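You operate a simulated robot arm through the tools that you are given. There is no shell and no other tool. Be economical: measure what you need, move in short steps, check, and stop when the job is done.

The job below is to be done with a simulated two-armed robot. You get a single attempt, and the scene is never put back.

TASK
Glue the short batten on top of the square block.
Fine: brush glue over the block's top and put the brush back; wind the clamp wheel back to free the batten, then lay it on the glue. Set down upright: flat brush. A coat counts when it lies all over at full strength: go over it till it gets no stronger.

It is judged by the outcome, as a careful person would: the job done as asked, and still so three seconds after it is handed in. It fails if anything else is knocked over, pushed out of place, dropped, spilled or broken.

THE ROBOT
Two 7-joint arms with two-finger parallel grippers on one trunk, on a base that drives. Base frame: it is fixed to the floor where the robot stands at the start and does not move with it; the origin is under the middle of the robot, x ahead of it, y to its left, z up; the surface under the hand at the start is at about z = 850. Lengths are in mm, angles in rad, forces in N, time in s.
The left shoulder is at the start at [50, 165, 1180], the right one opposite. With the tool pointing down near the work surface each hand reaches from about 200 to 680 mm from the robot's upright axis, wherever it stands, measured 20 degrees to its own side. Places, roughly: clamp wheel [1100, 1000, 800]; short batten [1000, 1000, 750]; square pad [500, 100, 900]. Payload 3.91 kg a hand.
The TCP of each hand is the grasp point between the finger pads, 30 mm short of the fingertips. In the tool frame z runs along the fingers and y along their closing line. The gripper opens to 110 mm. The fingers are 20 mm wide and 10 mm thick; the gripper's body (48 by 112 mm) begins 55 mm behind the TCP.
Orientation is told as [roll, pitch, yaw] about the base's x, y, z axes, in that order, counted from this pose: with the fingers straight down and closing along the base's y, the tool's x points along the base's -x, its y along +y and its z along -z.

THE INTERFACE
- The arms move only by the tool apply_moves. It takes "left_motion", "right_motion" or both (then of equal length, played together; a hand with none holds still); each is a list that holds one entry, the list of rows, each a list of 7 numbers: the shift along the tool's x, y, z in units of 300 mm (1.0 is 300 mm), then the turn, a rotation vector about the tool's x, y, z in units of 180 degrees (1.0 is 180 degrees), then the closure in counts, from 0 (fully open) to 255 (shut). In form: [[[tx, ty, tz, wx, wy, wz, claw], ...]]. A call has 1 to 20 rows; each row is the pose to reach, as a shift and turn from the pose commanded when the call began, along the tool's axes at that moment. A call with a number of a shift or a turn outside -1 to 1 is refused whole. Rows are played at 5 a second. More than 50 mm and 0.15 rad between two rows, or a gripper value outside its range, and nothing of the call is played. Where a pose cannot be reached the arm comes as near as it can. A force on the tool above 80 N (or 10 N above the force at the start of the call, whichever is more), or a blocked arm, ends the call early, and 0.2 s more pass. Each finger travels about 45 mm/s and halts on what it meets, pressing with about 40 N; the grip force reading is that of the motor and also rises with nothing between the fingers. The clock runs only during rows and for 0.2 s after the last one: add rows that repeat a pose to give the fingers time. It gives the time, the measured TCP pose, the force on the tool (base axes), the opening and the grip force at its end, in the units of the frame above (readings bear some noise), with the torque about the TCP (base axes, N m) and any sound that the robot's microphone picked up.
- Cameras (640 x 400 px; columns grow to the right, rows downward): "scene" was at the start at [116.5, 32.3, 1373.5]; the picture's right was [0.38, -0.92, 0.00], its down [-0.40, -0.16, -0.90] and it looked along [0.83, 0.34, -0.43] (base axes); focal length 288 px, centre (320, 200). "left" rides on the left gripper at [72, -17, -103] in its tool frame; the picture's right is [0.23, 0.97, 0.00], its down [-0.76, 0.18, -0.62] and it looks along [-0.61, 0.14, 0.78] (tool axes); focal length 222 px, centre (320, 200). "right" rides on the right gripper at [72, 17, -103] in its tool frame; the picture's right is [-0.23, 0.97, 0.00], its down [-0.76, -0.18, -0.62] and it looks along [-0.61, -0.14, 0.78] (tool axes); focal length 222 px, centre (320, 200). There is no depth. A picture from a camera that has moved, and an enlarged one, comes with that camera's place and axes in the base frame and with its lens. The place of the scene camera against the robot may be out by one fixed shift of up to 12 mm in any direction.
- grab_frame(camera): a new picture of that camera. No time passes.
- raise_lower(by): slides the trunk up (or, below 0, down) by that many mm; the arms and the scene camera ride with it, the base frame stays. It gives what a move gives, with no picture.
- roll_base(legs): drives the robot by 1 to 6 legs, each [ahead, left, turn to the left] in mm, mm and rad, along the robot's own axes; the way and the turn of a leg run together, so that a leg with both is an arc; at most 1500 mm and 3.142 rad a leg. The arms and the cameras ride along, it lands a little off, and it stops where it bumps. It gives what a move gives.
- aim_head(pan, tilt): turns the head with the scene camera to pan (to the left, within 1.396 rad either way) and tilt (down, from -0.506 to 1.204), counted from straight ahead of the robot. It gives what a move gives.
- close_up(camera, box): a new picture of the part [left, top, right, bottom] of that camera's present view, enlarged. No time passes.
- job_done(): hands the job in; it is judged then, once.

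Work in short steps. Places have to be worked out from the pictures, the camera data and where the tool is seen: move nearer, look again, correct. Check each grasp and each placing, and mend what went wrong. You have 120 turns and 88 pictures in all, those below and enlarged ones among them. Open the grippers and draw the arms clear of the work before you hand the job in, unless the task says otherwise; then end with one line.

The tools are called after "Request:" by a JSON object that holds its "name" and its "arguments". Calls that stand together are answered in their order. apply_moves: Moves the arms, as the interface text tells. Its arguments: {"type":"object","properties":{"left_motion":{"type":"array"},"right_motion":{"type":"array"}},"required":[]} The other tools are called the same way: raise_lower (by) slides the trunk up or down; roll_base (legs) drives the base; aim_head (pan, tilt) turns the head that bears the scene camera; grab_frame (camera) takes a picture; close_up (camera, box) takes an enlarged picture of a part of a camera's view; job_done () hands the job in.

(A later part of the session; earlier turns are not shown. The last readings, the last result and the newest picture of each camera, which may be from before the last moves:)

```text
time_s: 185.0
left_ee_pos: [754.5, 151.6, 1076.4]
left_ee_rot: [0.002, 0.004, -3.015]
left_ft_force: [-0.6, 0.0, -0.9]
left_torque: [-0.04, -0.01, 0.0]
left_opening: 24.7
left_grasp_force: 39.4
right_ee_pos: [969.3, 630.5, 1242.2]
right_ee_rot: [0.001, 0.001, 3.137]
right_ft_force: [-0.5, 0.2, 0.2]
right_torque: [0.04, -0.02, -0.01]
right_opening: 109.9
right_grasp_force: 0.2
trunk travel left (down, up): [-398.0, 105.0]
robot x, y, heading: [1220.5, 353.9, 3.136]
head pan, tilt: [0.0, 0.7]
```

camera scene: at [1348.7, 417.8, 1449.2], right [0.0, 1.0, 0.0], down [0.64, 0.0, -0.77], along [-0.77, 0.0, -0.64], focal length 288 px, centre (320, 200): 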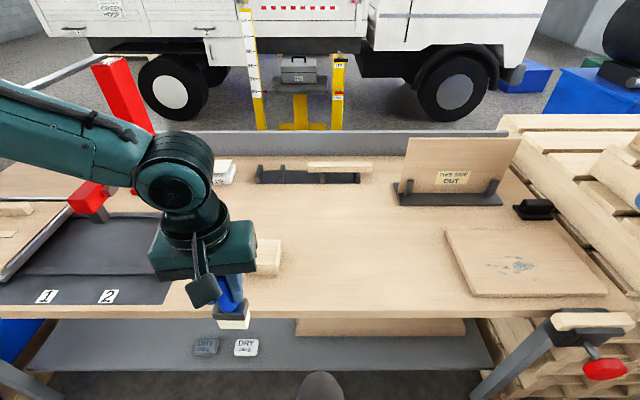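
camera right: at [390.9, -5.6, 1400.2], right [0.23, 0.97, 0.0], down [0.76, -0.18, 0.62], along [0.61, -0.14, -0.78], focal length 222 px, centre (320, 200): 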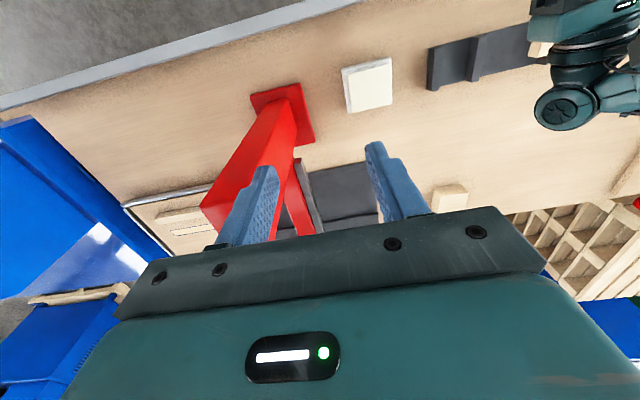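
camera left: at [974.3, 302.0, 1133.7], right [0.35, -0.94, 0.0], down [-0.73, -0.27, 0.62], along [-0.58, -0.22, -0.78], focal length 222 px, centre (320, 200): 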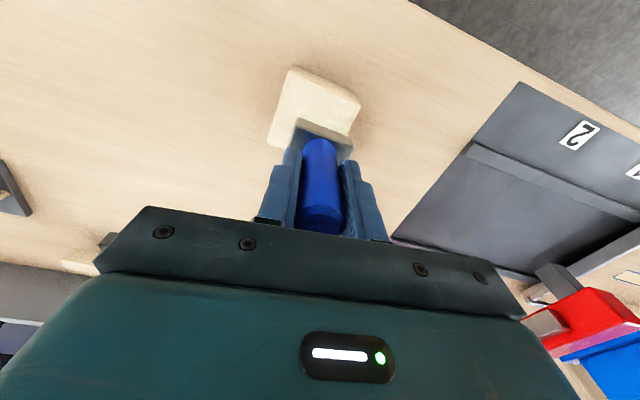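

Axis at (1220,354). I extend the hand over the brush's home spot at about (625,160).

Request:
{"name": "apply_moves", "arguments": {"left_motion": [[[-0.106, -0.021, 0, 0, 0, 0, 255], [-0.213, -0.042, 0, 0, 0, 0, 255], [-0.319, -0.062, 0, 0, 0, 0, 255], [-0.425, -0.083, 0, 0, 0, 0, 255], [-0.425, -0.083, 0, 0, 0, 0, 255]]]}}

Request:
{"name": "grab_frame", "arguments": {"camera": "scene"}}

```text
time_s: 186.2
left_ee_pos: [669.6, 134.0, 1079.0]
left_ee_rot: [0.0, 0.003, -3.014]
left_ft_force: [0.0, -0.1, -0.9]
left_torque: [0.0, -0.02, -0.01]
left_opening: 25.0
left_grasp_force: 39.7
left hand out of reach, approached as far as the arm can: row 3, 4, 5
right_ee_pos: [969.4, 630.3, 1240.7]
right_ee_rot: [0.001, 0.001, 3.138]
right_ft_force: [0.3, -0.3, 0.3]
right_torque: [0.01, 0.01, -0.03]
right_opening: 109.9
right_grasp_force: 0.1
trunk travel left (down, up): [-398.0, 105.0]
robot x, y, heading: [1225.1, 348.5, 3.136]
head pan, tilt: [0.0, 0.7]
```

```text
15 pictures are left
camera scene: at [1110.7, 350.3, 1349.1], right [0.0, 1.0, 0.0], down [0.64, 0.0, -0.76], along [-0.76, 0.0, -0.64], focal length 288 px, centre (320, 200)
```

scene: 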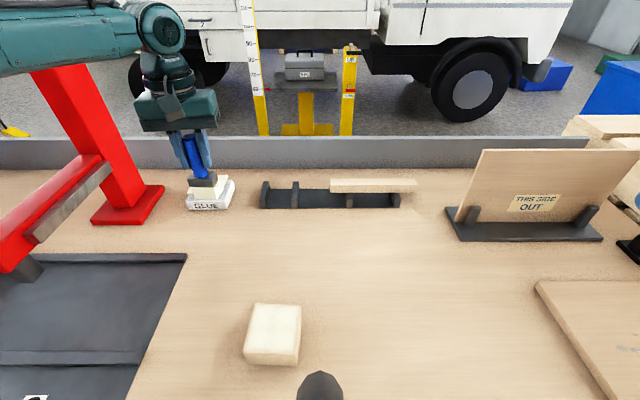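

Reach ends at (670,134). I shift the base 45 ahead and 26 to its right to bring the brush over its spot.

Request:
{"name": "roll_base", "arguments": {"legs": [[45, -26, 0]]}}

```text
time_s: 187.2
left_ee_pos: [664.0, 156.4, 1079.5]
left_ee_rot: [0.0, 0.0, -3.009]
left_ft_force: [0.1, 1.3, -1.2]
left_torque: [0.01, -0.01, 0.01]
left_opening: 25.2
left_grasp_force: 40.0
right_ee_pos: [960.6, 656.3, 1241.9]
right_ee_rot: [0.002, 0.0, 3.138]
right_ft_force: [-0.3, 0.3, -0.3]
right_torque: [0.0, -0.01, -0.01]
right_opening: 110.0
right_grasp_force: 0.0
trunk travel left (down, up): [-398.0, 105.0]
robot x, y, heading: [1217.9, 379.8, 3.136]
head pan, tilt: [0.0, 0.7]
```

The base stopped at x≈1218. Reach should be better lower down, so I lower the hand first and then extend the remaining 39 mm.

Request:
{"name": "apply_moves", "arguments": {"left_motion": [[[0, 0, 0.1, 0, 0, 0, 255], [0, 0, 0.2, 0, 0, 0, 255], [0, 0, 0.28, 0, 0, 0, 255], [-0.06, -0.015, 0.28, 0, 0, 0, 255], [-0.127, -0.03, 0.28, 0, 0, 0, 255], [-0.127, -0.03, 0.28, 0, 0, 0, 255]]]}}

```text
time_s: 188.6
left_ee_pos: [663.7, 138.8, 1004.7]
left_ee_rot: [0.001, 0.0, -3.012]
left_ft_force: [-0.3, -0.1, -0.6]
left_torque: [-0.03, -0.03, 0.0]
left_opening: 25.0
left_grasp_force: 39.8
left hand out of reach, approached as far as the arm can: row 2, 3, 4, 5, 6
right_ee_pos: [961.6, 655.5, 1242.2]
right_ee_rot: [0.002, 0.003, 3.141]
right_ft_force: [0.5, 0.5, -0.3]
right_torque: [0.0, 0.0, 0.03]
right_opening: 110.4
right_grasp_force: 0.1
trunk travel left (down, up): [-398.0, 105.0]
robot x, y, heading: [1217.1, 376.8, 3.145]
head pan, tilt: [0.0, 0.7]
```

The hand keeps drifting outward, so reach is better further to its own side. I shift the base 90 right and then extend again.

Request:
{"name": "roll_base", "arguments": {"legs": [[0, -90, 0]]}}

Request:
{"name": "apply_moves", "arguments": {"left_motion": [[[-0.06, 0.07, 0, 0, 0, 0, 255], [-0.11, 0.14, 0, 0, 0, 0, 255], [-0.12, 0.2, 0, 0, 0, 0, 255], [-0.12, 0.2, 0, 0, 0, 0, 255]]]}}

```text
time_s: 190.0
left_ee_pos: [665.2, 228.0, 1004.3]
left_ee_rot: [0.001, 0.0, -3.01]
left_ft_force: [0.9, 0.4, 0.0]
left_torque: [0.01, 0.01, 0.03]
left_opening: 25.0
left_grasp_force: 40.6
right_ee_pos: [961.5, 745.4, 1241.8]
right_ee_rot: [0.001, 0.0, 3.141]
right_ft_force: [0.8, 0.2, 0.8]
right_torque: [-0.01, -0.01, -0.01]
right_opening: 109.7
right_grasp_force: 0.1
trunk travel left (down, up): [-398.0, 105.0]
robot x, y, heading: [1217.1, 469.7, 3.147]
head pan, tilt: [0.0, 0.7]
```

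```text
time_s: 191.0
left_ee_pos: [636.6, 163.6, 1004.4]
left_ee_rot: [0.001, 0.001, -3.012]
left_ft_force: [0.1, -0.3, 0.0]
left_torque: [0.01, 0.0, -0.01]
left_opening: 24.9
left_grasp_force: 39.9
left hand out of reach, approached as far as the arm can: row 2
right_ee_pos: [961.9, 745.5, 1241.5]
right_ee_rot: [0.0, 0.0, 3.142]
right_ft_force: [1.0, 0.6, 0.1]
right_torque: [0.03, 0.04, 0.02]
right_opening: 110.3
right_grasp_force: 0.2
trunk travel left (down, up): [-398.0, 105.0]
robot x, y, heading: [1218.6, 468.2, 3.143]
head pan, tilt: [0.0, 0.7]
```

That worked: (637,164). A final 12 mm, then lower with the trunk.

Request:
{"name": "apply_moves", "arguments": {"left_motion": [[[-0.02, 0.004, 0, 0, 0, 0, 255], [-0.041, 0.008, 0, 0, 0, 0, 255]]]}}

Request:
{"name": "raise_lower", "arguments": {"by": -46}}

Request:
{"name": "raise_lower", "arguments": {"by": -4}}

Request:
{"name": "close_up", "arguments": {"camera": "scene", "box": [60, 60, 260, 200]}}

```text
time_s: 191.6
left_ee_pos: [634.0, 158.0, 1005.2]
left_ee_rot: [0.001, -0.001, -3.011]
left_ft_force: [-0.1, -0.5, -0.9]
left_torque: [-0.03, -0.02, 0.0]
left_opening: 25.2
left_grasp_force: 39.8
left hand out of reach, approached as far as the arm can: row 1, 2
right_ee_pos: [960.1, 745.4, 1241.0]
right_ee_rot: [0.0, 0.0, 3.143]
right_ft_force: [0.8, 0.4, 0.2]
right_torque: [0.0, 0.0, 0.03]
right_opening: 110.1
right_grasp_force: 0.0
trunk travel left (down, up): [-398.0, 105.0]
robot x, y, heading: [1215.6, 465.3, 3.143]
head pan, tilt: [0.0, 0.7]
```

```text
time_s: 192.5
left_ee_pos: [634.8, 157.5, 960.6]
left_ee_rot: [-0.003, -0.001, -3.011]
left_ft_force: [0.6, -1.2, 0.1]
left_torque: [-0.02, 0.02, 0.05]
left_opening: 25.1
left_grasp_force: 39.9
right_ee_pos: [962.2, 744.1, 1194.8]
right_ee_rot: [0.001, 0.0, 3.143]
right_ft_force: [0.1, 0.2, -1.1]
right_torque: [0.03, 0.0, -0.02]
right_opening: 109.9
right_grasp_force: 0.1
trunk travel left (down, up): [-352.0, 151.0]
robot x, y, heading: [1216.7, 466.1, 3.143]
head pan, tilt: [0.0, 0.7]
```

```text
time_s: 193.0
left_ee_pos: [633.1, 155.6, 957.1]
left_ee_rot: [-0.002, -0.001, -3.012]
left_ft_force: [0.0, -0.2, -0.7]
left_torque: [-0.01, 0.0, 0.04]
left_opening: 25.1
left_grasp_force: 39.5
right_ee_pos: [961.9, 744.8, 1192.2]
right_ee_rot: [0.0, 0.001, 3.142]
right_ft_force: [-0.6, 1.0, -0.3]
right_torque: [-0.01, -0.01, -0.01]
right_opening: 110.0
right_grasp_force: 0.0
trunk travel left (down, up): [-348.0, 155.0]
robot x, y, heading: [1216.1, 465.1, 3.143]
head pan, tilt: [0.0, 0.7]
```

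```text
2.86 times, centred on (160, 130) of scene
camera zoom: at [1103.3, 464.2, 1299.1], right [0.0, 1.0, 0.0], down [0.64, 0.0, -0.76], along [-0.76, 0.0, -0.64], focal length 822 px, centre (777, 400)
```

zoom: 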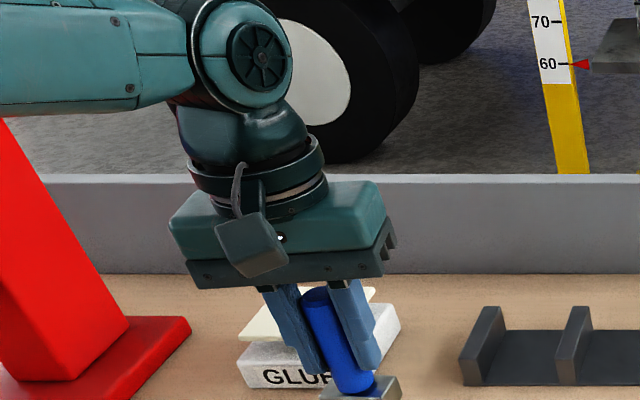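

At (633,157), within a centimetre of its old spot. I lower to contact in small steps.

Request:
{"name": "raise_lower", "arguments": {"by": -3}}

Request:
{"name": "raise_lower", "arguments": {"by": -3}}

```text
time_s: 193.5
left_ee_pos: [633.0, 157.5, 953.5]
left_ee_rot: [0.0, -0.001, -3.011]
left_ft_force: [0.2, -0.4, -0.8]
left_torque: [0.0, -0.04, 0.03]
left_opening: 25.0
left_grasp_force: 40.2
right_ee_pos: [962.1, 744.5, 1187.7]
right_ee_rot: [0.0, 0.0, 3.14]
right_ft_force: [-0.2, 0.2, 0.4]
right_torque: [-0.03, 0.0, -0.01]
right_opening: 110.2
right_grasp_force: 0.1
trunk travel left (down, up): [-345.0, 158.0]
robot x, y, heading: [1216.1, 470.7, 3.143]
head pan, tilt: [0.0, 0.7]
```

```text
time_s: 194.1
left_ee_pos: [634.2, 157.8, 951.0]
left_ee_rot: [-0.001, 0.001, -3.01]
left_ft_force: [-0.5, -0.4, -0.6]
left_torque: [0.0, -0.04, -0.01]
left_opening: 24.7
left_grasp_force: 40.2
right_ee_pos: [961.0, 744.2, 1186.5]
right_ee_rot: [-0.002, 0.001, 3.142]
right_ft_force: [1.1, 0.1, -0.4]
right_torque: [-0.05, -0.02, 0.01]
right_opening: 109.9
right_grasp_force: 0.0
trunk travel left (down, up): [-342.0, 161.0]
robot x, y, heading: [1214.0, 468.6, 3.14]
head pan, tilt: [0.0, 0.7]
```

Request:
{"name": "raise_lower", "arguments": {"by": -2}}

Request:
{"name": "raise_lower", "arguments": {"by": -2}}

```text
time_s: 194.6
left_ee_pos: [634.8, 157.0, 950.3]
left_ee_rot: [-0.002, -0.002, -3.01]
left_ft_force: [0.3, -0.4, 1.0]
left_torque: [-0.04, -0.02, -0.02]
left_opening: 25.3
left_grasp_force: 39.8
right_ee_pos: [962.0, 743.9, 1182.9]
right_ee_rot: [0.0, -0.002, 3.142]
right_ft_force: [-0.1, 0.4, 0.1]
right_torque: [0.0, -0.02, 0.03]
right_opening: 110.2
right_grasp_force: 0.1
trunk travel left (down, up): [-340.0, 163.0]
robot x, y, heading: [1215.9, 468.3, 3.138]
head pan, tilt: [0.0, 0.7]
```

```text
time_s: 195.1
left_ee_pos: [634.1, 157.3, 949.0]
left_ee_rot: [0.0, -0.003, -3.009]
left_ft_force: [0.9, -1.8, 11.9]
left_torque: [-0.16, -0.19, -0.03]
left_opening: 24.9
left_grasp_force: 40.0
right_ee_pos: [961.1, 745.1, 1181.8]
right_ee_rot: [0.001, -0.002, 3.142]
right_ft_force: [1.2, 0.0, 0.2]
right_torque: [0.0, 0.02, -0.03]
right_opening: 109.9
right_grasp_force: 0.1
trunk travel left (down, up): [-338.0, 165.0]
robot x, y, heading: [1216.7, 468.8, 3.139]
head pan, tilt: [0.0, 0.7]
```

It stands on the bench. I open and lift straight off with the trunk.

Request:
{"name": "apply_moves", "arguments": {"left_motion": [[[0, 0, 0, 0, 0, 0, 190], [0, 0, 0, 0, 0, 0, 160], [0, 0, 0, 0, 0, 0, 120], [0, 0, 0, 0, 0, 0, 100], [0, 0, 0, 0, 0, 0, 100]]]}}

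Request:
{"name": "raise_lower", "arguments": {"by": 155}}

Request:
{"name": "grab_frame", "arguments": {"camera": "scene"}}

```text
time_s: 196.3
left_ee_pos: [632.9, 157.6, 948.0]
left_ee_rot: [-0.004, 0.0, -3.01]
left_ft_force: [0.4, -0.3, 0.4]
left_torque: [-0.02, -0.05, 0.0]
left_opening: 67.0
left_grasp_force: 0.1
right_ee_pos: [961.4, 744.6, 1181.6]
right_ee_rot: [0.0, 0.0, 3.141]
right_ft_force: [0.1, 0.5, 0.1]
right_torque: [0.0, 0.03, -0.01]
right_opening: 110.0
right_grasp_force: 0.0
trunk travel left (down, up): [-338.0, 165.0]
robot x, y, heading: [1213.9, 465.8, 3.138]
head pan, tilt: [0.0, 0.7]
```

```text
time_s: 198.1
left_ee_pos: [633.1, 156.3, 1102.4]
left_ee_rot: [-0.001, -0.001, -3.009]
left_ft_force: [0.2, 0.1, 0.5]
left_torque: [0.02, -0.01, -0.02]
left_opening: 67.0
left_grasp_force: 0.1
right_ee_pos: [961.4, 744.1, 1336.7]
right_ee_rot: [0.002, 0.0, 3.141]
right_ft_force: [-0.3, -0.1, 0.8]
right_torque: [0.04, 0.01, -0.01]
right_opening: 109.9
right_grasp_force: 0.1
trunk travel left (down, up): [-493.0, 10.0]
robot x, y, heading: [1215.3, 465.4, 3.146]
head pan, tilt: [0.0, 0.7]
```

```text
13 pictures are left
camera scene: at [1103.1, 464.2, 1444.0], right [0.0, 1.0, 0.0], down [0.64, 0.0, -0.76], along [-0.76, 0.0, -0.64], focal length 288 px, centre (320, 200)
```

scene: 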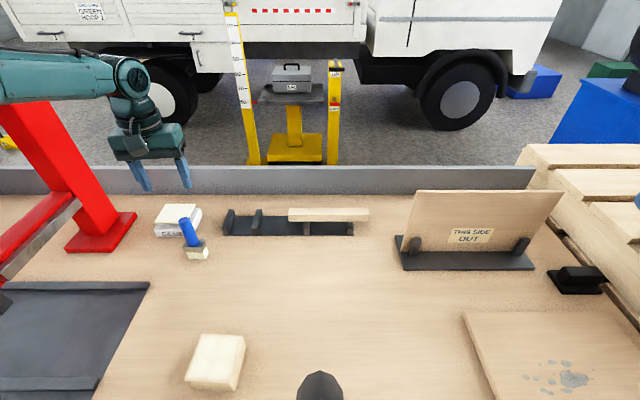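

The brush stands back at its place. I pull the left hand back and drive to in front of the clamp.

Request:
{"name": "apply_moves", "arguments": {"left_motion": [[[0.15, -0.02, 0, 0, 0, 0, 100], [0.3, -0.04, 0, 0, 0, 0, 60], [0.45, -0.06, 0, 0, 0, 0, 0], [0.6, -0.08, 0, 0, 0, 0, 0], [0.75, -0.1, 0, 0, 0, 0, 0]]]}}

Request:
{"name": "roll_base", "arguments": {"legs": [[-340, 0, 0], [0, -520, 0]]}}

Request:
{"name": "aim_head", "arguments": {"pan": 0.0, "tilt": 0.95}}

Request:
{"name": "grab_frame", "arguments": {"camera": "scene"}}

```text
time_s: 199.3
left_ee_pos: [854.5, 216.3, 1101.1]
left_ee_rot: [-0.002, -0.003, -3.01]
left_ft_force: [-0.9, -0.1, -0.2]
left_torque: [0.02, 0.03, 0.0]
left_opening: 110.2
left_grasp_force: 0.1
right_ee_pos: [962.5, 744.7, 1337.3]
right_ee_rot: [0.002, -0.001, 3.141]
right_ft_force: [0.4, -0.3, -0.6]
right_torque: [-0.01, -0.01, -0.02]
right_opening: 109.9
right_grasp_force: 0.0
trunk travel left (down, up): [-493.0, 10.0]
robot x, y, heading: [1215.0, 464.2, 3.138]
head pan, tilt: [0.0, 0.7]
```

```text
time_s: 205.5
left_ee_pos: [1187.7, 675.0, 1100.2]
left_ee_rot: [-0.001, 0.0, -3.013]
left_ft_force: [0.1, -0.3, 0.2]
left_torque: [0.0, -0.04, -0.04]
left_opening: 110.1
left_grasp_force: 0.0
right_ee_pos: [1296.2, 1202.0, 1337.7]
right_ee_rot: [0.001, -0.001, 3.135]
right_ft_force: [0.4, 0.3, 0.3]
right_torque: [0.04, -0.02, -0.02]
right_opening: 109.7
right_grasp_force: 0.0
trunk travel left (down, up): [-493.0, 10.0]
robot x, y, heading: [1550.1, 923.7, 3.14]
head pan, tilt: [0.0, 0.7]
stopped in leg 2: the robot was blocked; the commanded pose is now the measured one
```

```text
time_s: 206.3
left_ee_pos: [1186.2, 675.9, 1101.9]
left_ee_rot: [-0.002, -0.001, -3.015]
left_ft_force: [1.3, 0.7, 0.1]
left_torque: [-0.03, -0.02, -0.03]
left_opening: 110.0
left_grasp_force: 0.0
right_ee_pos: [1297.5, 1204.5, 1337.5]
right_ee_rot: [0.001, -0.001, 3.136]
right_ft_force: [-0.1, -0.9, 0.3]
right_torque: [0.02, 0.01, -0.02]
right_opening: 110.2
right_grasp_force: 0.0
trunk travel left (down, up): [-493.0, 10.0]
robot x, y, heading: [1551.2, 926.6, 3.136]
head pan, tilt: [0.0, 0.949]
```

```text
12 pictures are left
camera scene: at [1450.3, 923.0, 1424.4], right [0.0, 1.0, 0.0], down [0.81, 0.0, -0.58], along [-0.58, 0.0, -0.81], focal length 288 px, centre (320, 200)
```

scene: 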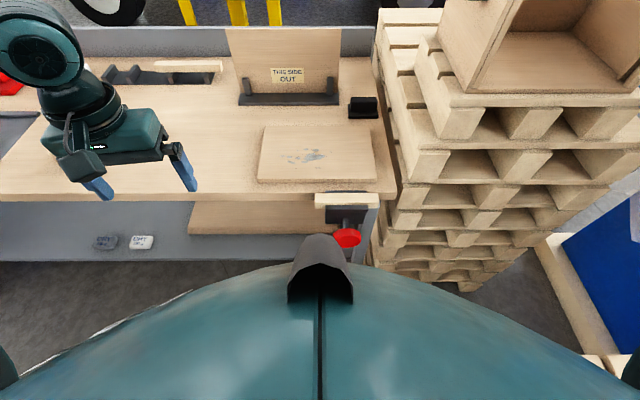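

The clamp is straight ahead, the red wheel facing the robot below the batten. I zoom in on it.

Request:
{"name": "close_up", "arguments": {"camera": "scene", "box": [290, 170, 410, 250]}}

```text
5.00 times, centred on (350, 210) of scene
camera zoom: at [1450.3, 923.0, 1424.4], right [0.0, 1.0, 0.0], down [0.81, 0.0, -0.58], along [-0.58, 0.0, -0.81], focal length 1438 px, centre (170, 150)
```

zoom: 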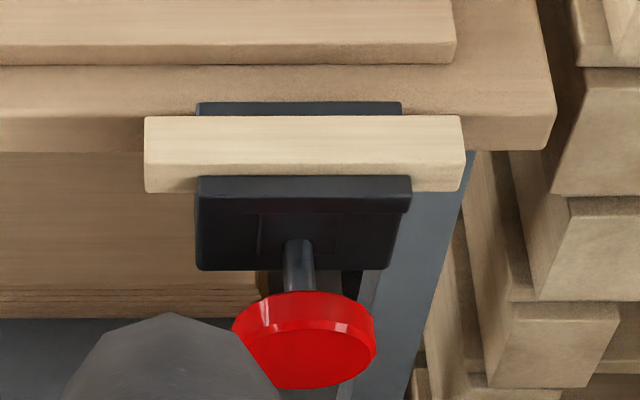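

Batten about 157 mm long lies clamped along y with its top near z≈848; wheel about 70 mm across, axis along x, near (1120,995,790). I shift left so it lies on the right arm's side, and lower the trunk.

Request:
{"name": "roll_base", "arguments": {"legs": [[0, 130, 0]]}}

Request:
{"name": "raise_lower", "arguments": {"by": -340}}

Request:
{"name": "apply_moves", "arguments": {"right_motion": [[[-0.017, 0.024, 0.052, 0, -0.0455, 0, 0], [-0.035, 0.048, 0.104, 0, -0.091, 0, 0], [-0.052, 0.072, 0.155, 0, -0.136, 0, 0], [-0.069, 0.096, 0.207, 0, -0.182, 0, 0], [-0.086, 0.12, 0.259, 0, -0.227, 0, 0], [-0.104, 0.143, 0.311, 0, -0.273, 0, 0], [-0.121, 0.167, 0.363, 0, -0.318, 0, 0], [-0.138, 0.191, 0.415, 0, -0.364, 0, 0], [-0.155, 0.215, 0.466, 0, -0.409, 0, 0], [-0.173, 0.239, 0.518, 0, -0.455, 0, 0], [-0.19, 0.263, 0.57, 0, -0.5, 0, 0]]]}}

```text
time_s: 208.1
left_ee_pos: [1186.8, 545.9, 1101.0]
left_ee_rot: [-0.002, 0.0, -3.013]
left_ft_force: [-0.1, 0.1, 0.4]
left_torque: [0.04, 0.02, 0.03]
left_opening: 110.4
left_grasp_force: 0.1
right_ee_pos: [1296.6, 1074.2, 1336.3]
right_ee_rot: [0.001, 0.0, 3.138]
right_ft_force: [-0.5, 0.5, 0.8]
right_torque: [0.04, 0.01, 0.03]
right_opening: 109.9
right_grasp_force: 0.1
trunk travel left (down, up): [-493.0, 10.0]
robot x, y, heading: [1550.4, 796.1, 3.143]
head pan, tilt: [0.0, 0.949]
```

```text
time_s: 211.4
left_ee_pos: [1185.8, 546.3, 760.6]
left_ee_rot: [-0.003, 0.0, -3.015]
left_ft_force: [0.8, -1.0, 1.1]
left_torque: [0.01, 0.02, 0.01]
left_opening: 110.0
left_grasp_force: 0.1
right_ee_pos: [1295.9, 1074.1, 996.7]
right_ee_rot: [0.002, 0.001, 3.135]
right_ft_force: [0.4, -0.2, -0.2]
right_torque: [0.0, -0.01, 0.05]
right_opening: 110.0
right_grasp_force: 0.1
trunk travel left (down, up): [-153.0, 350.0]
robot x, y, heading: [1549.9, 794.8, 3.131]
head pan, tilt: [0.0, 0.949]
```

```text
time_s: 213.8
left_ee_pos: [1187.3, 545.4, 761.6]
left_ee_rot: [-0.005, -0.003, -3.013]
left_ft_force: [-0.3, 0.4, 0.4]
left_torque: [-0.01, -0.01, 0.01]
left_opening: 109.8
left_grasp_force: 0.0
right_ee_pos: [1147.4, 903.5, 828.6]
right_ee_rot: [1.938, -1.553, 1.222]
right_ft_force: [10.0, -38.7, 6.9]
right_torque: [0.02, 0.06, 0.35]
right_opening: 90.2
right_grasp_force: 0.2
right hand out of reach, approached as far as the arm can: row 4, 5, 6, 7, 8, 9, 10, 11
trunk travel left (down, up): [-153.0, 350.0]
robot x, y, heading: [1542.4, 793.0, 3.139]
head pan, tilt: [0.0, 0.949]
```

The hand got horizontal, but drifted and its finger touches the wheel's side. I back the base off 80, then line up sideways and in height with the arm held as is.

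Request:
{"name": "roll_base", "arguments": {"legs": [[-80, 0, 0], [0, -92, 0]]}}

Request:
{"name": "raise_lower", "arguments": {"by": -36}}

Request:
{"name": "grab_frame", "arguments": {"camera": "right"}}

Request:
{"name": "close_up", "arguments": {"camera": "scene", "box": [270, 60, 470, 200]}}

```text
time_s: 215.9
left_ee_pos: [1268.3, 637.1, 761.3]
left_ee_rot: [-0.002, 0.001, -3.014]
left_ft_force: [-0.4, -0.3, 0.1]
left_torque: [-0.01, 0.04, 0.01]
left_opening: 110.2
left_grasp_force: 0.1
right_ee_pos: [1226.7, 1004.8, 824.2]
right_ee_rot: [0.472, -1.567, 2.659]
right_ft_force: [0.2, 0.7, -0.6]
right_torque: [-0.02, -0.01, 0.02]
right_opening: 110.1
right_grasp_force: 0.0
trunk travel left (down, up): [-153.0, 350.0]
robot x, y, heading: [1633.7, 886.2, 3.132]
head pan, tilt: [0.0, 0.949]
```

```text
time_s: 216.7
left_ee_pos: [1266.8, 636.5, 724.6]
left_ee_rot: [-0.003, 0.0, -3.015]
left_ft_force: [-0.4, 0.8, -0.7]
left_torque: [-0.02, -0.01, -0.02]
left_opening: 109.8
left_grasp_force: 0.0
right_ee_pos: [1226.7, 1005.3, 786.8]
right_ee_rot: [0.491, -1.567, 2.64]
right_ft_force: [0.4, -0.3, 0.3]
right_torque: [0.0, 0.0, -0.01]
right_opening: 110.1
right_grasp_force: 0.1
trunk travel left (down, up): [-117.0, 386.0]
robot x, y, heading: [1631.0, 884.1, 3.139]
head pan, tilt: [0.0, 0.949]
```

```text
10 pictures are left
camera right: at [1329.2, 987.2, 716.0], right [-0.01, -0.97, 0.23], down [0.62, 0.17, 0.76], along [-0.78, 0.15, 0.6], focal length 222 px, centre (320, 200)
```

right: 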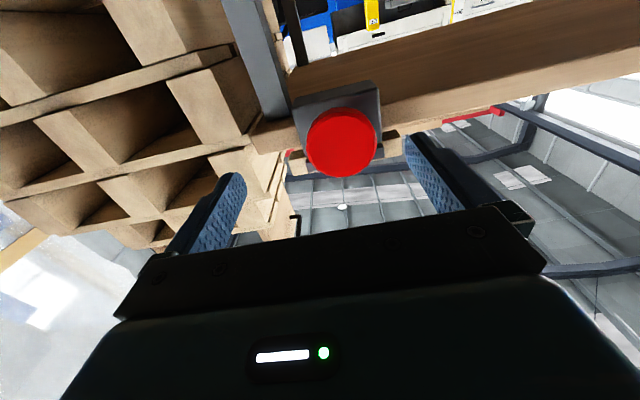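

```text
2.86 times, centred on (370, 130) of scene
camera zoom: at [1530.7, 884.2, 1048.3], right [0.01, 1.0, 0.0], down [0.81, 0.0, -0.58], along [-0.58, 0.0, -0.81], focal length 822 px, centre (177, 400)
```

zoom: 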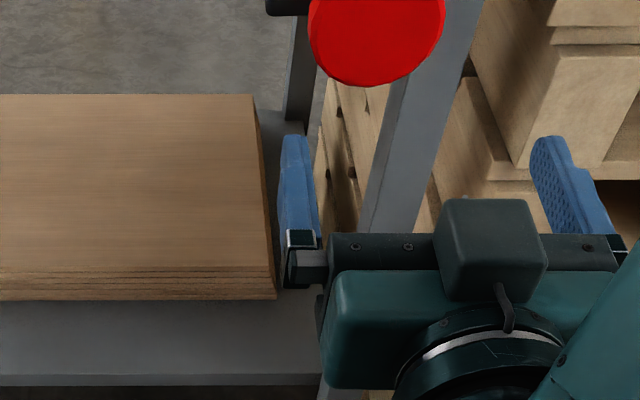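

Right camera gives the wheel's face centre at about (1126,990,806). I correct: trunk +19, base 15 left and 97 ahead, then close on the rim.

Request:
{"name": "raise_lower", "arguments": {"by": 19}}

Request:
{"name": "roll_base", "arguments": {"legs": [[0, 15, 0], [97, 0, 0]]}}

Request:
{"name": "apply_moves", "arguments": {"right_motion": [[[0, 0, 0, 0, 0, 0, 60], [0, 0, 0, 0, 0, 0, 255], [0, 0, 0, 0, 0, 0, 255], [0, 0, 0, 0, 0, 0, 255], [0, 0, 0, 0, 0, 0, 255]]]}}

```text
time_s: 217.4
left_ee_pos: [1267.0, 637.4, 744.2]
left_ee_rot: [-0.001, 0.0, -3.013]
left_ft_force: [0.5, -0.2, -0.6]
left_torque: [0.01, 0.0, 0.03]
left_opening: 110.1
left_grasp_force: 0.0
right_ee_pos: [1226.4, 1004.2, 806.5]
right_ee_rot: [0.424, -1.566, 2.706]
right_ft_force: [0.1, -0.8, -0.4]
right_torque: [-0.04, 0.02, 0.03]
right_opening: 110.1
right_grasp_force: 0.1
trunk travel left (down, up): [-136.0, 367.0]
robot x, y, heading: [1628.7, 884.9, 3.135]
head pan, tilt: [0.0, 0.949]
```

```text
time_s: 218.9
left_ee_pos: [1169.0, 621.2, 744.6]
left_ee_rot: [-0.003, -0.001, -3.014]
left_ft_force: [-0.1, 0.5, 0.1]
left_torque: [-0.02, -0.04, 0.03]
left_opening: 110.0
left_grasp_force: 0.1
right_ee_pos: [1129.1, 990.5, 806.9]
right_ee_rot: [0.453, -1.567, 2.679]
right_ft_force: [0.2, -0.8, -0.5]
right_torque: [-0.01, -0.02, 0.02]
right_opening: 110.0
right_grasp_force: 0.1
trunk travel left (down, up): [-136.0, 367.0]
robot x, y, heading: [1531.7, 873.5, 3.141]
head pan, tilt: [0.0, 0.949]
```

```text
time_s: 220.1
left_ee_pos: [1170.5, 622.8, 744.1]
left_ee_rot: [-0.002, -0.001, -3.013]
left_ft_force: [-0.8, 0.7, -0.2]
left_torque: [0.0, 0.01, 0.01]
left_opening: 110.2
left_grasp_force: 0.2
right_ee_pos: [1128.0, 990.0, 805.0]
right_ee_rot: [0.506, -1.567, 2.624]
right_ft_force: [-0.4, -0.6, 1.0]
right_torque: [-0.01, 0.0, 0.33]
right_opening: 67.9
right_grasp_force: 45.3
trunk travel left (down, up): [-136.0, 367.0]
robot x, y, heading: [1534.3, 872.7, 3.135]
head pan, tilt: [0.0, 0.949]
```

The wheel is gripped (68 mm). I turn it counter-clockwise (seen from the robot) in small steps and read the torque.

Request:
{"name": "apply_moves", "arguments": {"right_motion": [[[0, 0, 0, 0, 0, -0.045, 255], [0, 0, 0, 0, 0, -0.09, 255], [0, 0, 0, 0, 0, -0.135, 255], [0, 0, 0, 0, 0, -0.18, 255], [0, 0, 0, 0, 0, -0.225, 255], [0, 0, 0, 0, 0, -0.27, 255], [0, 0, 0, 0, 0, -0.315, 255], [0, 0, 0, 0, 0, -0.36, 255], [0, 0, 0, 0, 0, -0.405, 255], [0, 0, 0, 0, 0, -0.45, 255]]]}}

```text
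time_s: 222.3
left_ee_pos: [1171.8, 624.0, 746.1]
left_ee_rot: [0.001, -0.002, -3.014]
left_ft_force: [-0.8, -1.1, 0.2]
left_torque: [0.01, -0.01, 0.0]
left_opening: 110.1
left_grasp_force: 0.1
right_ee_pos: [1129.1, 994.2, 809.6]
right_ee_rot: [-1.584, -0.159, -1.588]
right_ft_force: [-5.5, 36.4, 29.9]
right_torque: [-0.17, -0.41, 0.38]
right_opening: 68.1
right_grasp_force: 44.9
trunk travel left (down, up): [-136.0, 367.0]
robot x, y, heading: [1532.7, 873.1, 3.138]
head pan, tilt: [0.0, 0.949]
```

It turned about 81° with little torque. I continue the same way to see how far the wrist goes.

Request:
{"name": "apply_moves", "arguments": {"right_motion": [[[0, 0, 0, 0, 0, -0.045, 255], [0, 0, 0, 0, 0, -0.09, 255], [0, 0, 0, 0, 0, -0.135, 255], [0, 0, 0, 0, 0, -0.18, 255], [0, 0, 0, 0, 0, -0.225, 255], [0, 0, 0, 0, 0, -0.27, 255], [0, 0, 0, 0, 0, -0.315, 255], [0, 0, 0, 0, 0, -0.36, 255]]]}}

Request:
{"name": "aim_head", "arguments": {"pan": -0.25, "tilt": 0.55}}

Request:
{"name": "grab_frame", "arguments": {"camera": "scene"}}

```text
time_s: 224.1
left_ee_pos: [1170.6, 621.6, 744.1]
left_ee_rot: [-0.001, -0.002, -3.014]
left_ft_force: [1.1, 0.5, -0.5]
left_torque: [0.0, 0.0, 0.02]
left_opening: 110.1
left_grasp_force: 0.1
right_ee_pos: [1129.3, 988.6, 808.6]
right_ee_rot: [-1.581, 0.974, -1.585]
right_ft_force: [-4.1, -7.7, 24.8]
right_torque: [0.01, 1.12, 0.02]
right_opening: 67.2
right_grasp_force: 45.3
trunk travel left (down, up): [-136.0, 367.0]
robot x, y, heading: [1532.8, 872.8, 3.135]
head pan, tilt: [0.0, 0.949]
```

```text
time_s: 225.0
left_ee_pos: [1170.3, 621.4, 743.3]
left_ee_rot: [-0.004, -0.002, -3.014]
left_ft_force: [0.1, 0.2, 0.9]
left_torque: [-0.01, 0.0, 0.01]
left_opening: 110.1
left_grasp_force: 0.1
right_ee_pos: [1129.1, 990.0, 808.4]
right_ee_rot: [-1.577, 0.971, -1.584]
right_ft_force: [-2.3, -12.0, 24.9]
right_torque: [0.03, 0.61, -0.3]
right_opening: 67.2
right_grasp_force: 44.7
trunk travel left (down, up): [-136.0, 367.0]
robot x, y, heading: [1534.9, 871.8, 3.136]
head pan, tilt: [-0.25, 0.55]
```

```text
8 pictures are left
camera scene: at [1420.2, 890.5, 1100.4], right [0.25, 0.97, 0.0], down [0.51, -0.13, -0.85], along [-0.83, 0.21, -0.52], focal length 288 px, centre (320, 200)
```

scene: 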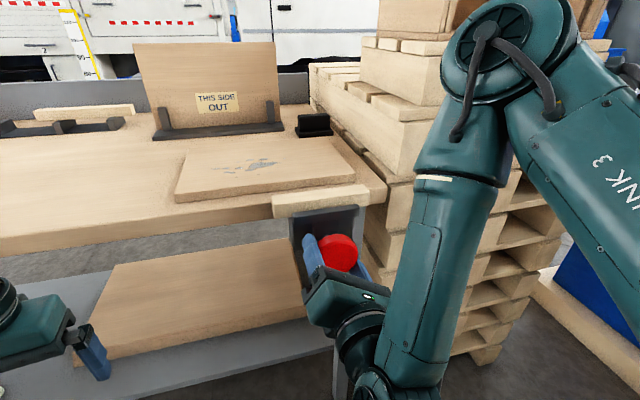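

About 146° turned. I check the jaws for a gap.

Request:
{"name": "close_up", "arguments": {"camera": "scene", "box": [260, 170, 390, 260]}}

```text
4.44 times, centred on (325, 215) of scene
camera zoom: at [1420.2, 890.5, 1100.4], right [0.25, 0.97, 0.0], down [0.51, -0.13, -0.85], along [-0.83, 0.21, -0.52], focal length 1278 px, centre (298, 133)
```

zoom: 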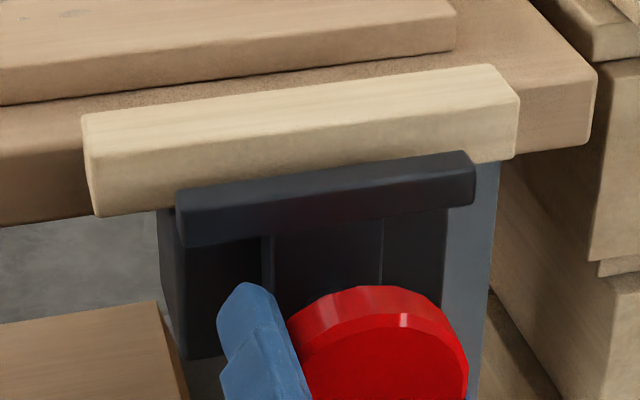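

No clear gap visible yet. I open, swing the fingers back around the wheel, and regrip for another turn.

Request:
{"name": "apply_moves", "arguments": {"right_motion": [[[0, 0, 0, 0, 0, 0, 60], [0, 0, 0, 0, 0, 0, 0], [0, 0, 0, 0, 0, 0, 0], [0, 0, 0, 0, 0, 0.047, 0], [0, 0, 0, 0, 0, 0.094, 0], [0, 0, 0, 0, 0, 0.141, 0], [0, 0, 0, 0, 0, 0.188, 0], [0, 0, 0, 0, 0, 0.235, 0], [0, 0, 0, 0, 0, 0.282, 0], [0, 0, 0, 0, 0, 0.329, 0], [0, 0, 0, 0, 0, 0.376, 0], [0, 0, 0, 0, 0, 0.423, 0], [0, 0, 0, 0, 0, 0.47, 0], [0, 0, 0, 0, 0, 0.517, 0], [0, 0, 0, 0, 0, 0.564, 0], [0, 0, 0, 0, 0, 0.611, 0], [0, 0, 0, 0, 0, 0.658, 0], [0, 0, 0, 0, 0, 0.705, 0], [0, 0, 0, 0, 0, 0.752, 0], [0, 0, 0, 0, 0, 0.8, 0]]]}}

Request:
{"name": "apply_moves", "arguments": {"right_motion": [[[0, 0, 0, 0, 0, 0, 255], [0, 0, 0, 0, 0, 0, 255], [0, 0, 0, 0, 0, 0, 255], [0, 0, 0, 0, 0, -0.047, 255], [0, 0, 0, 0, 0, -0.094, 255], [0, 0, 0, 0, 0, -0.141, 255], [0, 0, 0, 0, 0, -0.188, 255], [0, 0, 0, 0, 0, -0.235, 255], [0, 0, 0, 0, 0, -0.282, 255], [0, 0, 0, 0, 0, -0.329, 255], [0, 0, 0, 0, 0, -0.376, 255], [0, 0, 0, 0, 0, -0.423, 255], [0, 0, 0, 0, 0, -0.47, 255], [0, 0, 0, 0, 0, -0.517, 255], [0, 0, 0, 0, 0, -0.564, 255], [0, 0, 0, 0, 0, -0.611, 255], [0, 0, 0, 0, 0, -0.658, 255], [0, 0, 0, 0, 0, -0.705, 255], [0, 0, 0, 0, 0, -0.752, 255], [0, 0, 0, 0, 0, -0.8, 255]]]}}

```text
time_s: 229.2
left_ee_pos: [1169.3, 623.0, 742.3]
left_ee_rot: [-0.001, 0.0, -3.015]
left_ft_force: [0.5, -0.1, -0.3]
left_torque: [-0.01, -0.02, 0.02]
left_opening: 109.7
left_grasp_force: 0.1
right_ee_pos: [1128.8, 990.5, 806.0]
right_ee_rot: [-1.454, -1.545, -1.697]
right_ft_force: [0.2, -0.4, -0.6]
right_torque: [0.01, 0.01, 0.0]
right_opening: 110.0
right_grasp_force: 0.2
trunk travel left (down, up): [-136.0, 367.0]
robot x, y, heading: [1535.1, 872.0, 3.14]
head pan, tilt: [-0.25, 0.55]
```

```text
time_s: 233.4
left_ee_pos: [1171.6, 621.5, 743.5]
left_ee_rot: [-0.002, 0.0, -3.015]
left_ft_force: [0.3, 0.3, 0.6]
left_torque: [0.03, 0.0, 0.01]
left_opening: 110.2
left_grasp_force: 0.0
right_ee_pos: [1129.2, 987.9, 806.9]
right_ee_rot: [-1.572, 0.971, -1.577]
right_ft_force: [-2.4, -13.7, 23.0]
right_torque: [-1.39, 0.41, 0.11]
right_opening: 68.0
right_grasp_force: 45.1
trunk travel left (down, up): [-136.0, 367.0]
robot x, y, heading: [1530.5, 872.8, 3.132]
head pan, tilt: [-0.25, 0.55]
```

Torque rose to −1.4 N·m at the end, so the screw may have reached its stop. I release, and look at the jaws.

Request:
{"name": "apply_moves", "arguments": {"right_motion": [[[0, 0, 0, 0, 0, 0, 60], [0, 0, 0, 0, 0, 0, 0], [0, 0, 0, 0, 0, 0, 0]]]}}

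Request:
{"name": "close_up", "arguments": {"camera": "scene", "box": [260, 170, 390, 260]}}

```text
time_s: 234.2
left_ee_pos: [1169.2, 621.8, 743.9]
left_ee_rot: [-0.001, 0.001, -3.014]
left_ft_force: [0.2, 0.0, -1.0]
left_torque: [0.02, 0.02, 0.0]
left_opening: 110.0
left_grasp_force: 0.1
right_ee_pos: [1129.5, 990.8, 805.0]
right_ee_rot: [-1.561, 0.975, -1.576]
right_ft_force: [0.8, -0.5, 0.1]
right_torque: [0.03, -0.01, 0.01]
right_opening: 110.3
right_grasp_force: 0.1
trunk travel left (down, up): [-136.0, 367.0]
robot x, y, heading: [1535.6, 871.1, 3.141]
head pan, tilt: [-0.25, 0.55]
```

```text
4.44 times, centred on (325, 215) of scene
camera zoom: at [1419.0, 891.8, 1100.2], right [0.25, 0.97, 0.0], down [0.51, -0.13, -0.85], along [-0.83, 0.21, -0.52], focal length 1278 px, centre (298, 133)
```

zoom: 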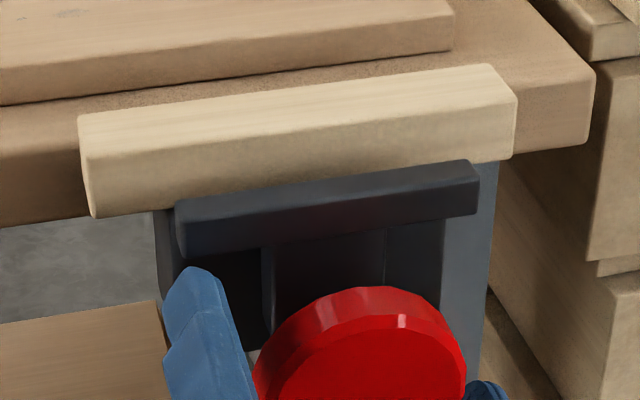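

The jaw has moved back; the batten looks freed. I back off, shift left, raise the trunk, and turn the right hand fingers-down with the closing line across the batten.

Request:
{"name": "roll_base", "arguments": {"legs": [[-120, 0, 0], [0, 90, 0]]}}

Request:
{"name": "raise_lower", "arguments": {"by": 210}}

Request:
{"name": "apply_moves", "arguments": {"right_motion": [[[0.013, 0.019, 0, -0.035, -0.0185, 0.0185, 0], [0.026, 0.038, 0, -0.07, -0.037, 0.037, 0], [0.039, 0.057, 0, -0.105, -0.0554, 0.0554, 0], [0.052, 0.076, 0, -0.141, -0.0738, 0.0738, 0], [0.065, 0.095, 0, -0.176, -0.0923, 0.0923, 0], [0.078, 0.114, 0, -0.211, -0.1108, 0.1108, 0], [0.092, 0.133, 0, -0.246, -0.1292, 0.1292, 0], [0.105, 0.152, 0, -0.281, -0.1477, 0.1477, 0], [0.118, 0.171, 0, -0.316, -0.1662, 0.1662, 0], [0.131, 0.19, 0, -0.352, -0.1846, 0.1846, 0], [0.144, 0.209, 0, -0.387, -0.2031, 0.2031, 0], [0.157, 0.228, 0, -0.422, -0.2215, 0.2215, 0], [0.17, 0.247, 0, -0.457, -0.24, 0.24, 0]]]}}

```text
time_s: 236.5
left_ee_pos: [1291.4, 530.5, 743.4]
left_ee_rot: [-0.002, 0.0, -3.014]
left_ft_force: [-0.5, -0.7, -0.5]
left_torque: [0.02, 0.0, 0.01]
left_opening: 110.3
left_grasp_force: 0.0
right_ee_pos: [1249.1, 900.7, 805.6]
right_ee_rot: [-1.563, 0.974, -1.575]
right_ft_force: [-1.0, -0.6, 0.0]
right_torque: [0.0, 0.0, -0.02]
right_opening: 110.1
right_grasp_force: 0.0
trunk travel left (down, up): [-136.0, 367.0]
robot x, y, heading: [1650.4, 781.9, 3.136]
head pan, tilt: [-0.25, 0.55]
```

```text
time_s: 238.8
left_ee_pos: [1289.8, 530.8, 953.5]
left_ee_rot: [-0.001, 0.001, -3.015]
left_ft_force: [-0.5, 0.2, 0.0]
left_torque: [0.04, 0.04, 0.01]
left_opening: 110.1
left_grasp_force: 0.0
right_ee_pos: [1248.3, 900.7, 1016.2]
right_ee_rot: [-1.563, 0.973, -1.575]
right_ft_force: [1.1, 0.7, 0.7]
right_torque: [-0.03, 0.03, 0.03]
right_opening: 109.8
right_grasp_force: 0.0
trunk travel left (down, up): [-346.0, 157.0]
robot x, y, heading: [1650.6, 781.5, 3.14]
head pan, tilt: [-0.25, 0.55]
```

```text
time_s: 241.6
left_ee_pos: [1291.2, 531.2, 954.0]
left_ee_rot: [-0.003, -0.001, -3.014]
left_ft_force: [1.2, 0.4, 0.2]
left_torque: [-0.02, 0.0, 0.0]
left_opening: 109.9
left_grasp_force: 0.0
right_ee_pos: [1371.6, 942.3, 913.3]
right_ee_rot: [-0.093, 0.044, -1.576]
right_ft_force: [0.4, 0.8, 0.0]
right_torque: [-0.03, 0.01, 0.0]
right_opening: 110.0
right_grasp_force: 0.0
right hand out of reach, approached as far as the arm can: row 1, 2, 3, 4, 7, 8, 9, 10, 11, 12, 13
trunk travel left (down, up): [-346.0, 157.0]
robot x, y, heading: [1650.7, 781.9, 3.139]
head pan, tilt: [-0.25, 0.55]
```

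Nearly fingers-down with closing along x. I straighten it and move it out to (1250,990,1000).

Request:
{"name": "apply_moves", "arguments": {"right_motion": [[[0.03, -0.08, -0.06, -0.006, -0.003, 0, 0], [0.06, -0.16, -0.12, -0.012, -0.006, 0, 0], [0.09, -0.24, -0.18, -0.018, -0.009, 0, 0], [0.13, -0.32, -0.24, -0.024, -0.012, 0, 0], [0.16, -0.407, -0.29, -0.0296, -0.014, 0, 0], [0.16, -0.407, -0.29, -0.0296, -0.014, 0, 0]]]}}

Request:
{"name": "grab_frame", "arguments": {"camera": "right"}}

```text
time_s: 243.0
left_ee_pos: [1289.3, 532.5, 954.4]
left_ee_rot: [-0.001, 0.0, -3.015]
left_ft_force: [0.3, -0.1, -1.3]
left_torque: [0.04, 0.01, 0.0]
left_opening: 110.0
left_grasp_force: 0.0
right_ee_pos: [1388.3, 939.3, 892.7]
right_ee_rot: [-0.011, 0.001, -1.579]
right_ft_force: [0.0, 0.3, -0.8]
right_torque: [0.01, 0.02, 0.0]
right_opening: 110.1
right_grasp_force: 0.0
right hand out of reach, approached as far as the arm can: row 1, 2, 3, 4, 5, 6
trunk travel left (down, up): [-346.0, 157.0]
robot x, y, heading: [1651.0, 782.6, 3.139]
head pan, tilt: [-0.25, 0.55]
```

```text
5 pictures are left
camera right: at [1405.9, 1011.3, 997.3], right [0.97, -0.23, -0.01], down [-0.18, -0.76, 0.62], along [-0.15, -0.6, -0.78], focal length 222 px, centre (320, 200)
```

right: 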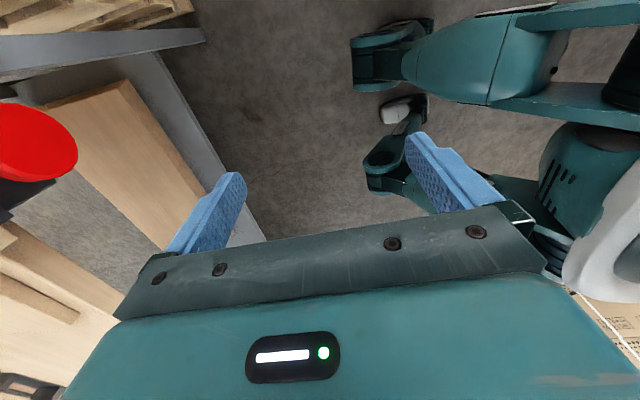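

The hand is fingers-down but stuck near the body, so I let the base do the travel: raise 60, then drive the hand over the batten at about (1047,990).

Request:
{"name": "raise_lower", "arguments": {"by": 60}}

Request:
{"name": "roll_base", "arguments": {"legs": [[0, -51, 0], [341, 0, 0]]}}

Request:
{"name": "apply_moves", "arguments": {"right_motion": [[[0, 0, 0, 0, 0, 0, 80], [0, 0, 0, 0, 0, 0, 148], [0, 0, 0, 0, 0, 0, 148]]]}}

Request:
{"name": "grab_frame", "arguments": {"camera": "right"}}

```text
time_s: 244.0
left_ee_pos: [1290.7, 531.1, 1013.1]
left_ee_rot: [-0.003, 0.0, -3.014]
left_ft_force: [-0.1, 0.2, -0.6]
left_torque: [-0.01, -0.01, 0.01]
left_opening: 110.2
left_grasp_force: 0.1
right_ee_pos: [1387.0, 938.9, 953.5]
right_ee_rot: [-0.01, 0.001, -1.579]
right_ft_force: [0.0, 0.5, 0.2]
right_torque: [-0.02, 0.01, 0.01]
right_opening: 109.9
right_grasp_force: 0.1
trunk travel left (down, up): [-406.0, 97.0]
robot x, y, heading: [1650.6, 779.2, 3.141]
head pan, tilt: [-0.25, 0.55]
```

```text
time_s: 246.9
left_ee_pos: [953.4, 582.8, 1013.6]
left_ee_rot: [-0.003, 0.001, -3.012]
left_ft_force: [-0.1, -0.5, 0.5]
left_torque: [0.0, -0.01, 0.0]
left_opening: 109.9
left_grasp_force: 0.1
right_ee_pos: [1048.5, 990.5, 952.9]
right_ee_rot: [-0.011, 0.002, -1.578]
right_ft_force: [-1.2, -0.2, -0.4]
right_torque: [0.02, -0.02, -0.02]
right_opening: 109.8
right_grasp_force: 0.1
trunk travel left (down, up): [-406.0, 97.0]
robot x, y, heading: [1315.4, 832.2, 3.141]
head pan, tilt: [-0.25, 0.55]
```

```text
time_s: 247.7
left_ee_pos: [952.0, 583.1, 1014.8]
left_ee_rot: [-0.002, 0.0, -3.012]
left_ft_force: [-0.2, -0.4, -1.1]
left_torque: [-0.01, -0.02, 0.0]
left_opening: 109.9
left_grasp_force: 0.1
right_ee_pos: [1049.2, 990.8, 952.5]
right_ee_rot: [-0.011, 0.001, -1.578]
right_ft_force: [0.3, -0.2, 0.3]
right_torque: [-0.02, 0.03, 0.01]
right_opening: 46.0
right_grasp_force: 0.0
trunk travel left (down, up): [-406.0, 97.0]
robot x, y, heading: [1316.9, 834.5, 3.14]
head pan, tilt: [-0.25, 0.55]
```

```text
4 pictures are left
camera right: at [1067.0, 1063.1, 1057.3], right [0.97, -0.23, -0.01], down [-0.17, -0.76, 0.62], along [-0.15, -0.6, -0.78], focal length 222 px, centre (320, 200)
```

right: 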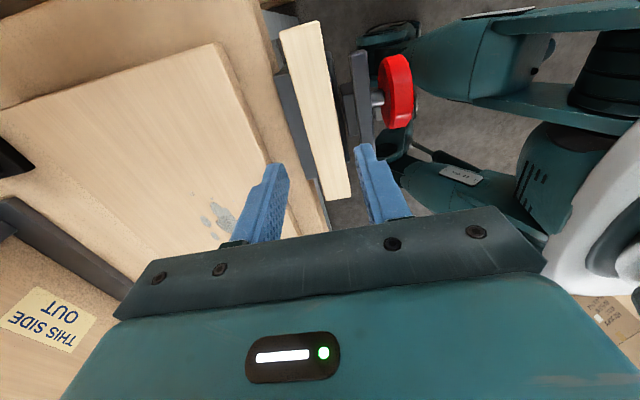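

The near jaw stands clear of the batten; it lies at x≈1053, y 910–1064. I shift 4 mm back and lower the fingers astride it.

Request:
{"name": "roll_base", "arguments": {"legs": [[-4, 3, 0]]}}

Request:
{"name": "raise_lower", "arguments": {"by": -62}}

Request:
{"name": "raise_lower", "arguments": {"by": -4}}

```text
time_s: 248.4
left_ee_pos: [956.2, 578.9, 1013.7]
left_ee_rot: [-0.003, 0.0, -3.013]
left_ft_force: [-0.6, 0.3, -0.5]
left_torque: [0.0, 0.0, -0.01]
left_opening: 109.8
left_grasp_force: 0.1
right_ee_pos: [1053.5, 988.5, 953.3]
right_ee_rot: [-0.012, 0.001, -1.576]
right_ft_force: [0.8, -0.1, 0.6]
right_torque: [-0.02, -0.01, -0.01]
right_opening: 46.1
right_grasp_force: 0.1
trunk travel left (down, up): [-406.0, 97.0]
robot x, y, heading: [1320.1, 827.0, 3.14]
head pan, tilt: [-0.25, 0.55]
```

```text
time_s: 249.5
left_ee_pos: [955.3, 580.8, 953.6]
left_ee_rot: [-0.002, -0.003, -3.012]
left_ft_force: [-0.3, 0.1, 0.6]
left_torque: [-0.01, -0.01, 0.0]
left_opening: 109.9
left_grasp_force: 0.0
right_ee_pos: [1052.3, 988.0, 892.9]
right_ee_rot: [-0.014, 0.0, -1.576]
right_ft_force: [0.0, 5.5, 27.9]
right_torque: [0.18, -0.88, 0.19]
right_opening: 46.1
right_grasp_force: 0.1
trunk travel left (down, up): [-344.0, 159.0]
robot x, y, heading: [1318.8, 831.7, 3.14]
head pan, tilt: [-0.25, 0.55]
```

```text
time_s: 249.9
left_ee_pos: [956.8, 579.9, 949.9]
left_ee_rot: [-0.001, -0.002, -3.013]
left_ft_force: [-0.2, 0.4, -0.5]
left_torque: [-0.03, -0.02, 0.0]
left_opening: 109.9
left_grasp_force: 0.1
right_ee_pos: [1051.4, 987.6, 892.9]
right_ee_rot: [-0.021, 0.004, -1.575]
right_ft_force: [2.9, 3.8, 33.7]
right_torque: [0.06, -1.16, 0.11]
right_opening: 47.7
right_grasp_force: 1.2
trunk travel left (down, up): [-342.0, 161.0]
robot x, y, heading: [1316.1, 827.3, 3.14]
head pan, tilt: [-0.25, 0.55]
stopped: the force on the tool passed its limit at 90 N (the readings are from after the stop); the commanded pose is now the measured one
```

A finger landed on the near jaw's top at z≈863; the batten stands higher than that. I ease up 3 mm and close on the batten from here.

Request:
{"name": "raise_lower", "arguments": {"by": 3}}

Request:
{"name": "apply_moves", "arguments": {"right_motion": [[[0, 0, 0, 0, 0, 0, 200], [0, 0, 0, 0, 0, 0, 255], [0, 0, 0, 0, 0, 0, 255], [0, 0, 0, 0, 0, 0, 255]]]}}

```text
time_s: 250.4
left_ee_pos: [956.1, 580.4, 953.1]
left_ee_rot: [-0.002, 0.0, -3.013]
left_ft_force: [0.0, -0.1, 0.6]
left_torque: [0.01, 0.01, -0.01]
left_opening: 110.2
left_grasp_force: 0.0
right_ee_pos: [1051.3, 987.7, 893.3]
right_ee_rot: [-0.017, 0.005, -1.574]
right_ft_force: [0.2, 0.4, 0.8]
right_torque: [-0.02, -0.01, 0.0]
right_opening: 46.2
right_grasp_force: 0.0
trunk travel left (down, up): [-345.0, 158.0]
robot x, y, heading: [1318.5, 830.6, 3.135]
head pan, tilt: [-0.25, 0.55]
```

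```text
time_s: 251.4
left_ee_pos: [956.4, 579.9, 953.4]
left_ee_rot: [-0.001, 0.0, -3.013]
left_ft_force: [0.1, -0.1, -0.4]
left_torque: [0.02, -0.02, -0.04]
left_opening: 110.1
left_grasp_force: 0.0
right_ee_pos: [1051.3, 987.9, 895.2]
right_ee_rot: [-0.018, 0.003, -1.575]
right_ft_force: [0.5, -0.8, 0.0]
right_torque: [-0.02, -0.01, 0.03]
right_opening: 26.8
right_grasp_force: 40.0
trunk travel left (down, up): [-345.0, 158.0]
robot x, y, heading: [1319.0, 830.5, 3.133]
head pan, tilt: [-0.25, 0.55]
```

The batten is gripped (26.8 mm). I lift gently 15 mm, then further, watching the opening.

Request:
{"name": "raise_lower", "arguments": {"by": 15}}

Request:
{"name": "raise_lower", "arguments": {"by": 90}}

Request:
{"name": "grab_frame", "arguments": {"camera": "right"}}

```text
time_s: 252.0
left_ee_pos: [956.3, 580.5, 968.1]
left_ee_rot: [-0.001, 0.001, -3.013]
left_ft_force: [0.2, 0.1, -0.8]
left_torque: [-0.01, 0.01, 0.05]
left_opening: 110.0
left_grasp_force: 0.0
right_ee_pos: [1052.9, 988.3, 908.8]
right_ee_rot: [-0.018, 0.003, -1.573]
right_ft_force: [0.4, 1.0, -0.3]
right_torque: [-0.02, 0.03, 0.02]
right_opening: 27.1
right_grasp_force: 40.0
trunk travel left (down, up): [-360.0, 143.0]
robot x, y, heading: [1313.6, 830.0, 3.135]
head pan, tilt: [-0.25, 0.55]
```

```text
time_s: 253.3
left_ee_pos: [956.0, 580.3, 1058.5]
left_ee_rot: [-0.002, 0.0, -3.013]
left_ft_force: [-0.2, -0.1, -0.4]
left_torque: [0.01, 0.01, 0.01]
left_opening: 110.1
left_grasp_force: 0.0
right_ee_pos: [1052.0, 987.9, 999.3]
right_ee_rot: [-0.017, 0.004, -1.573]
right_ft_force: [-1.6, 0.0, -0.7]
right_torque: [0.01, 0.0, -0.01]
right_opening: 26.9
right_grasp_force: 40.1
trunk travel left (down, up): [-450.0, 53.0]
robot x, y, heading: [1316.7, 829.1, 3.134]
head pan, tilt: [-0.25, 0.55]
```

```text
3 pictures are left
camera right: at [1070.1, 1060.1, 1103.4], right [0.97, -0.23, -0.02], down [-0.17, -0.76, 0.62], along [-0.16, -0.6, -0.78], focal length 222 px, centre (320, 200)
```

right: 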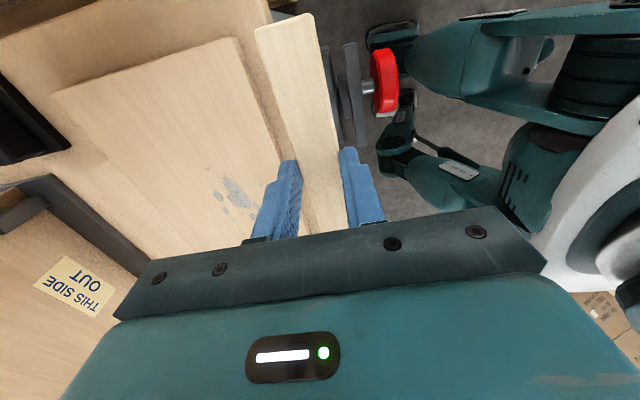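

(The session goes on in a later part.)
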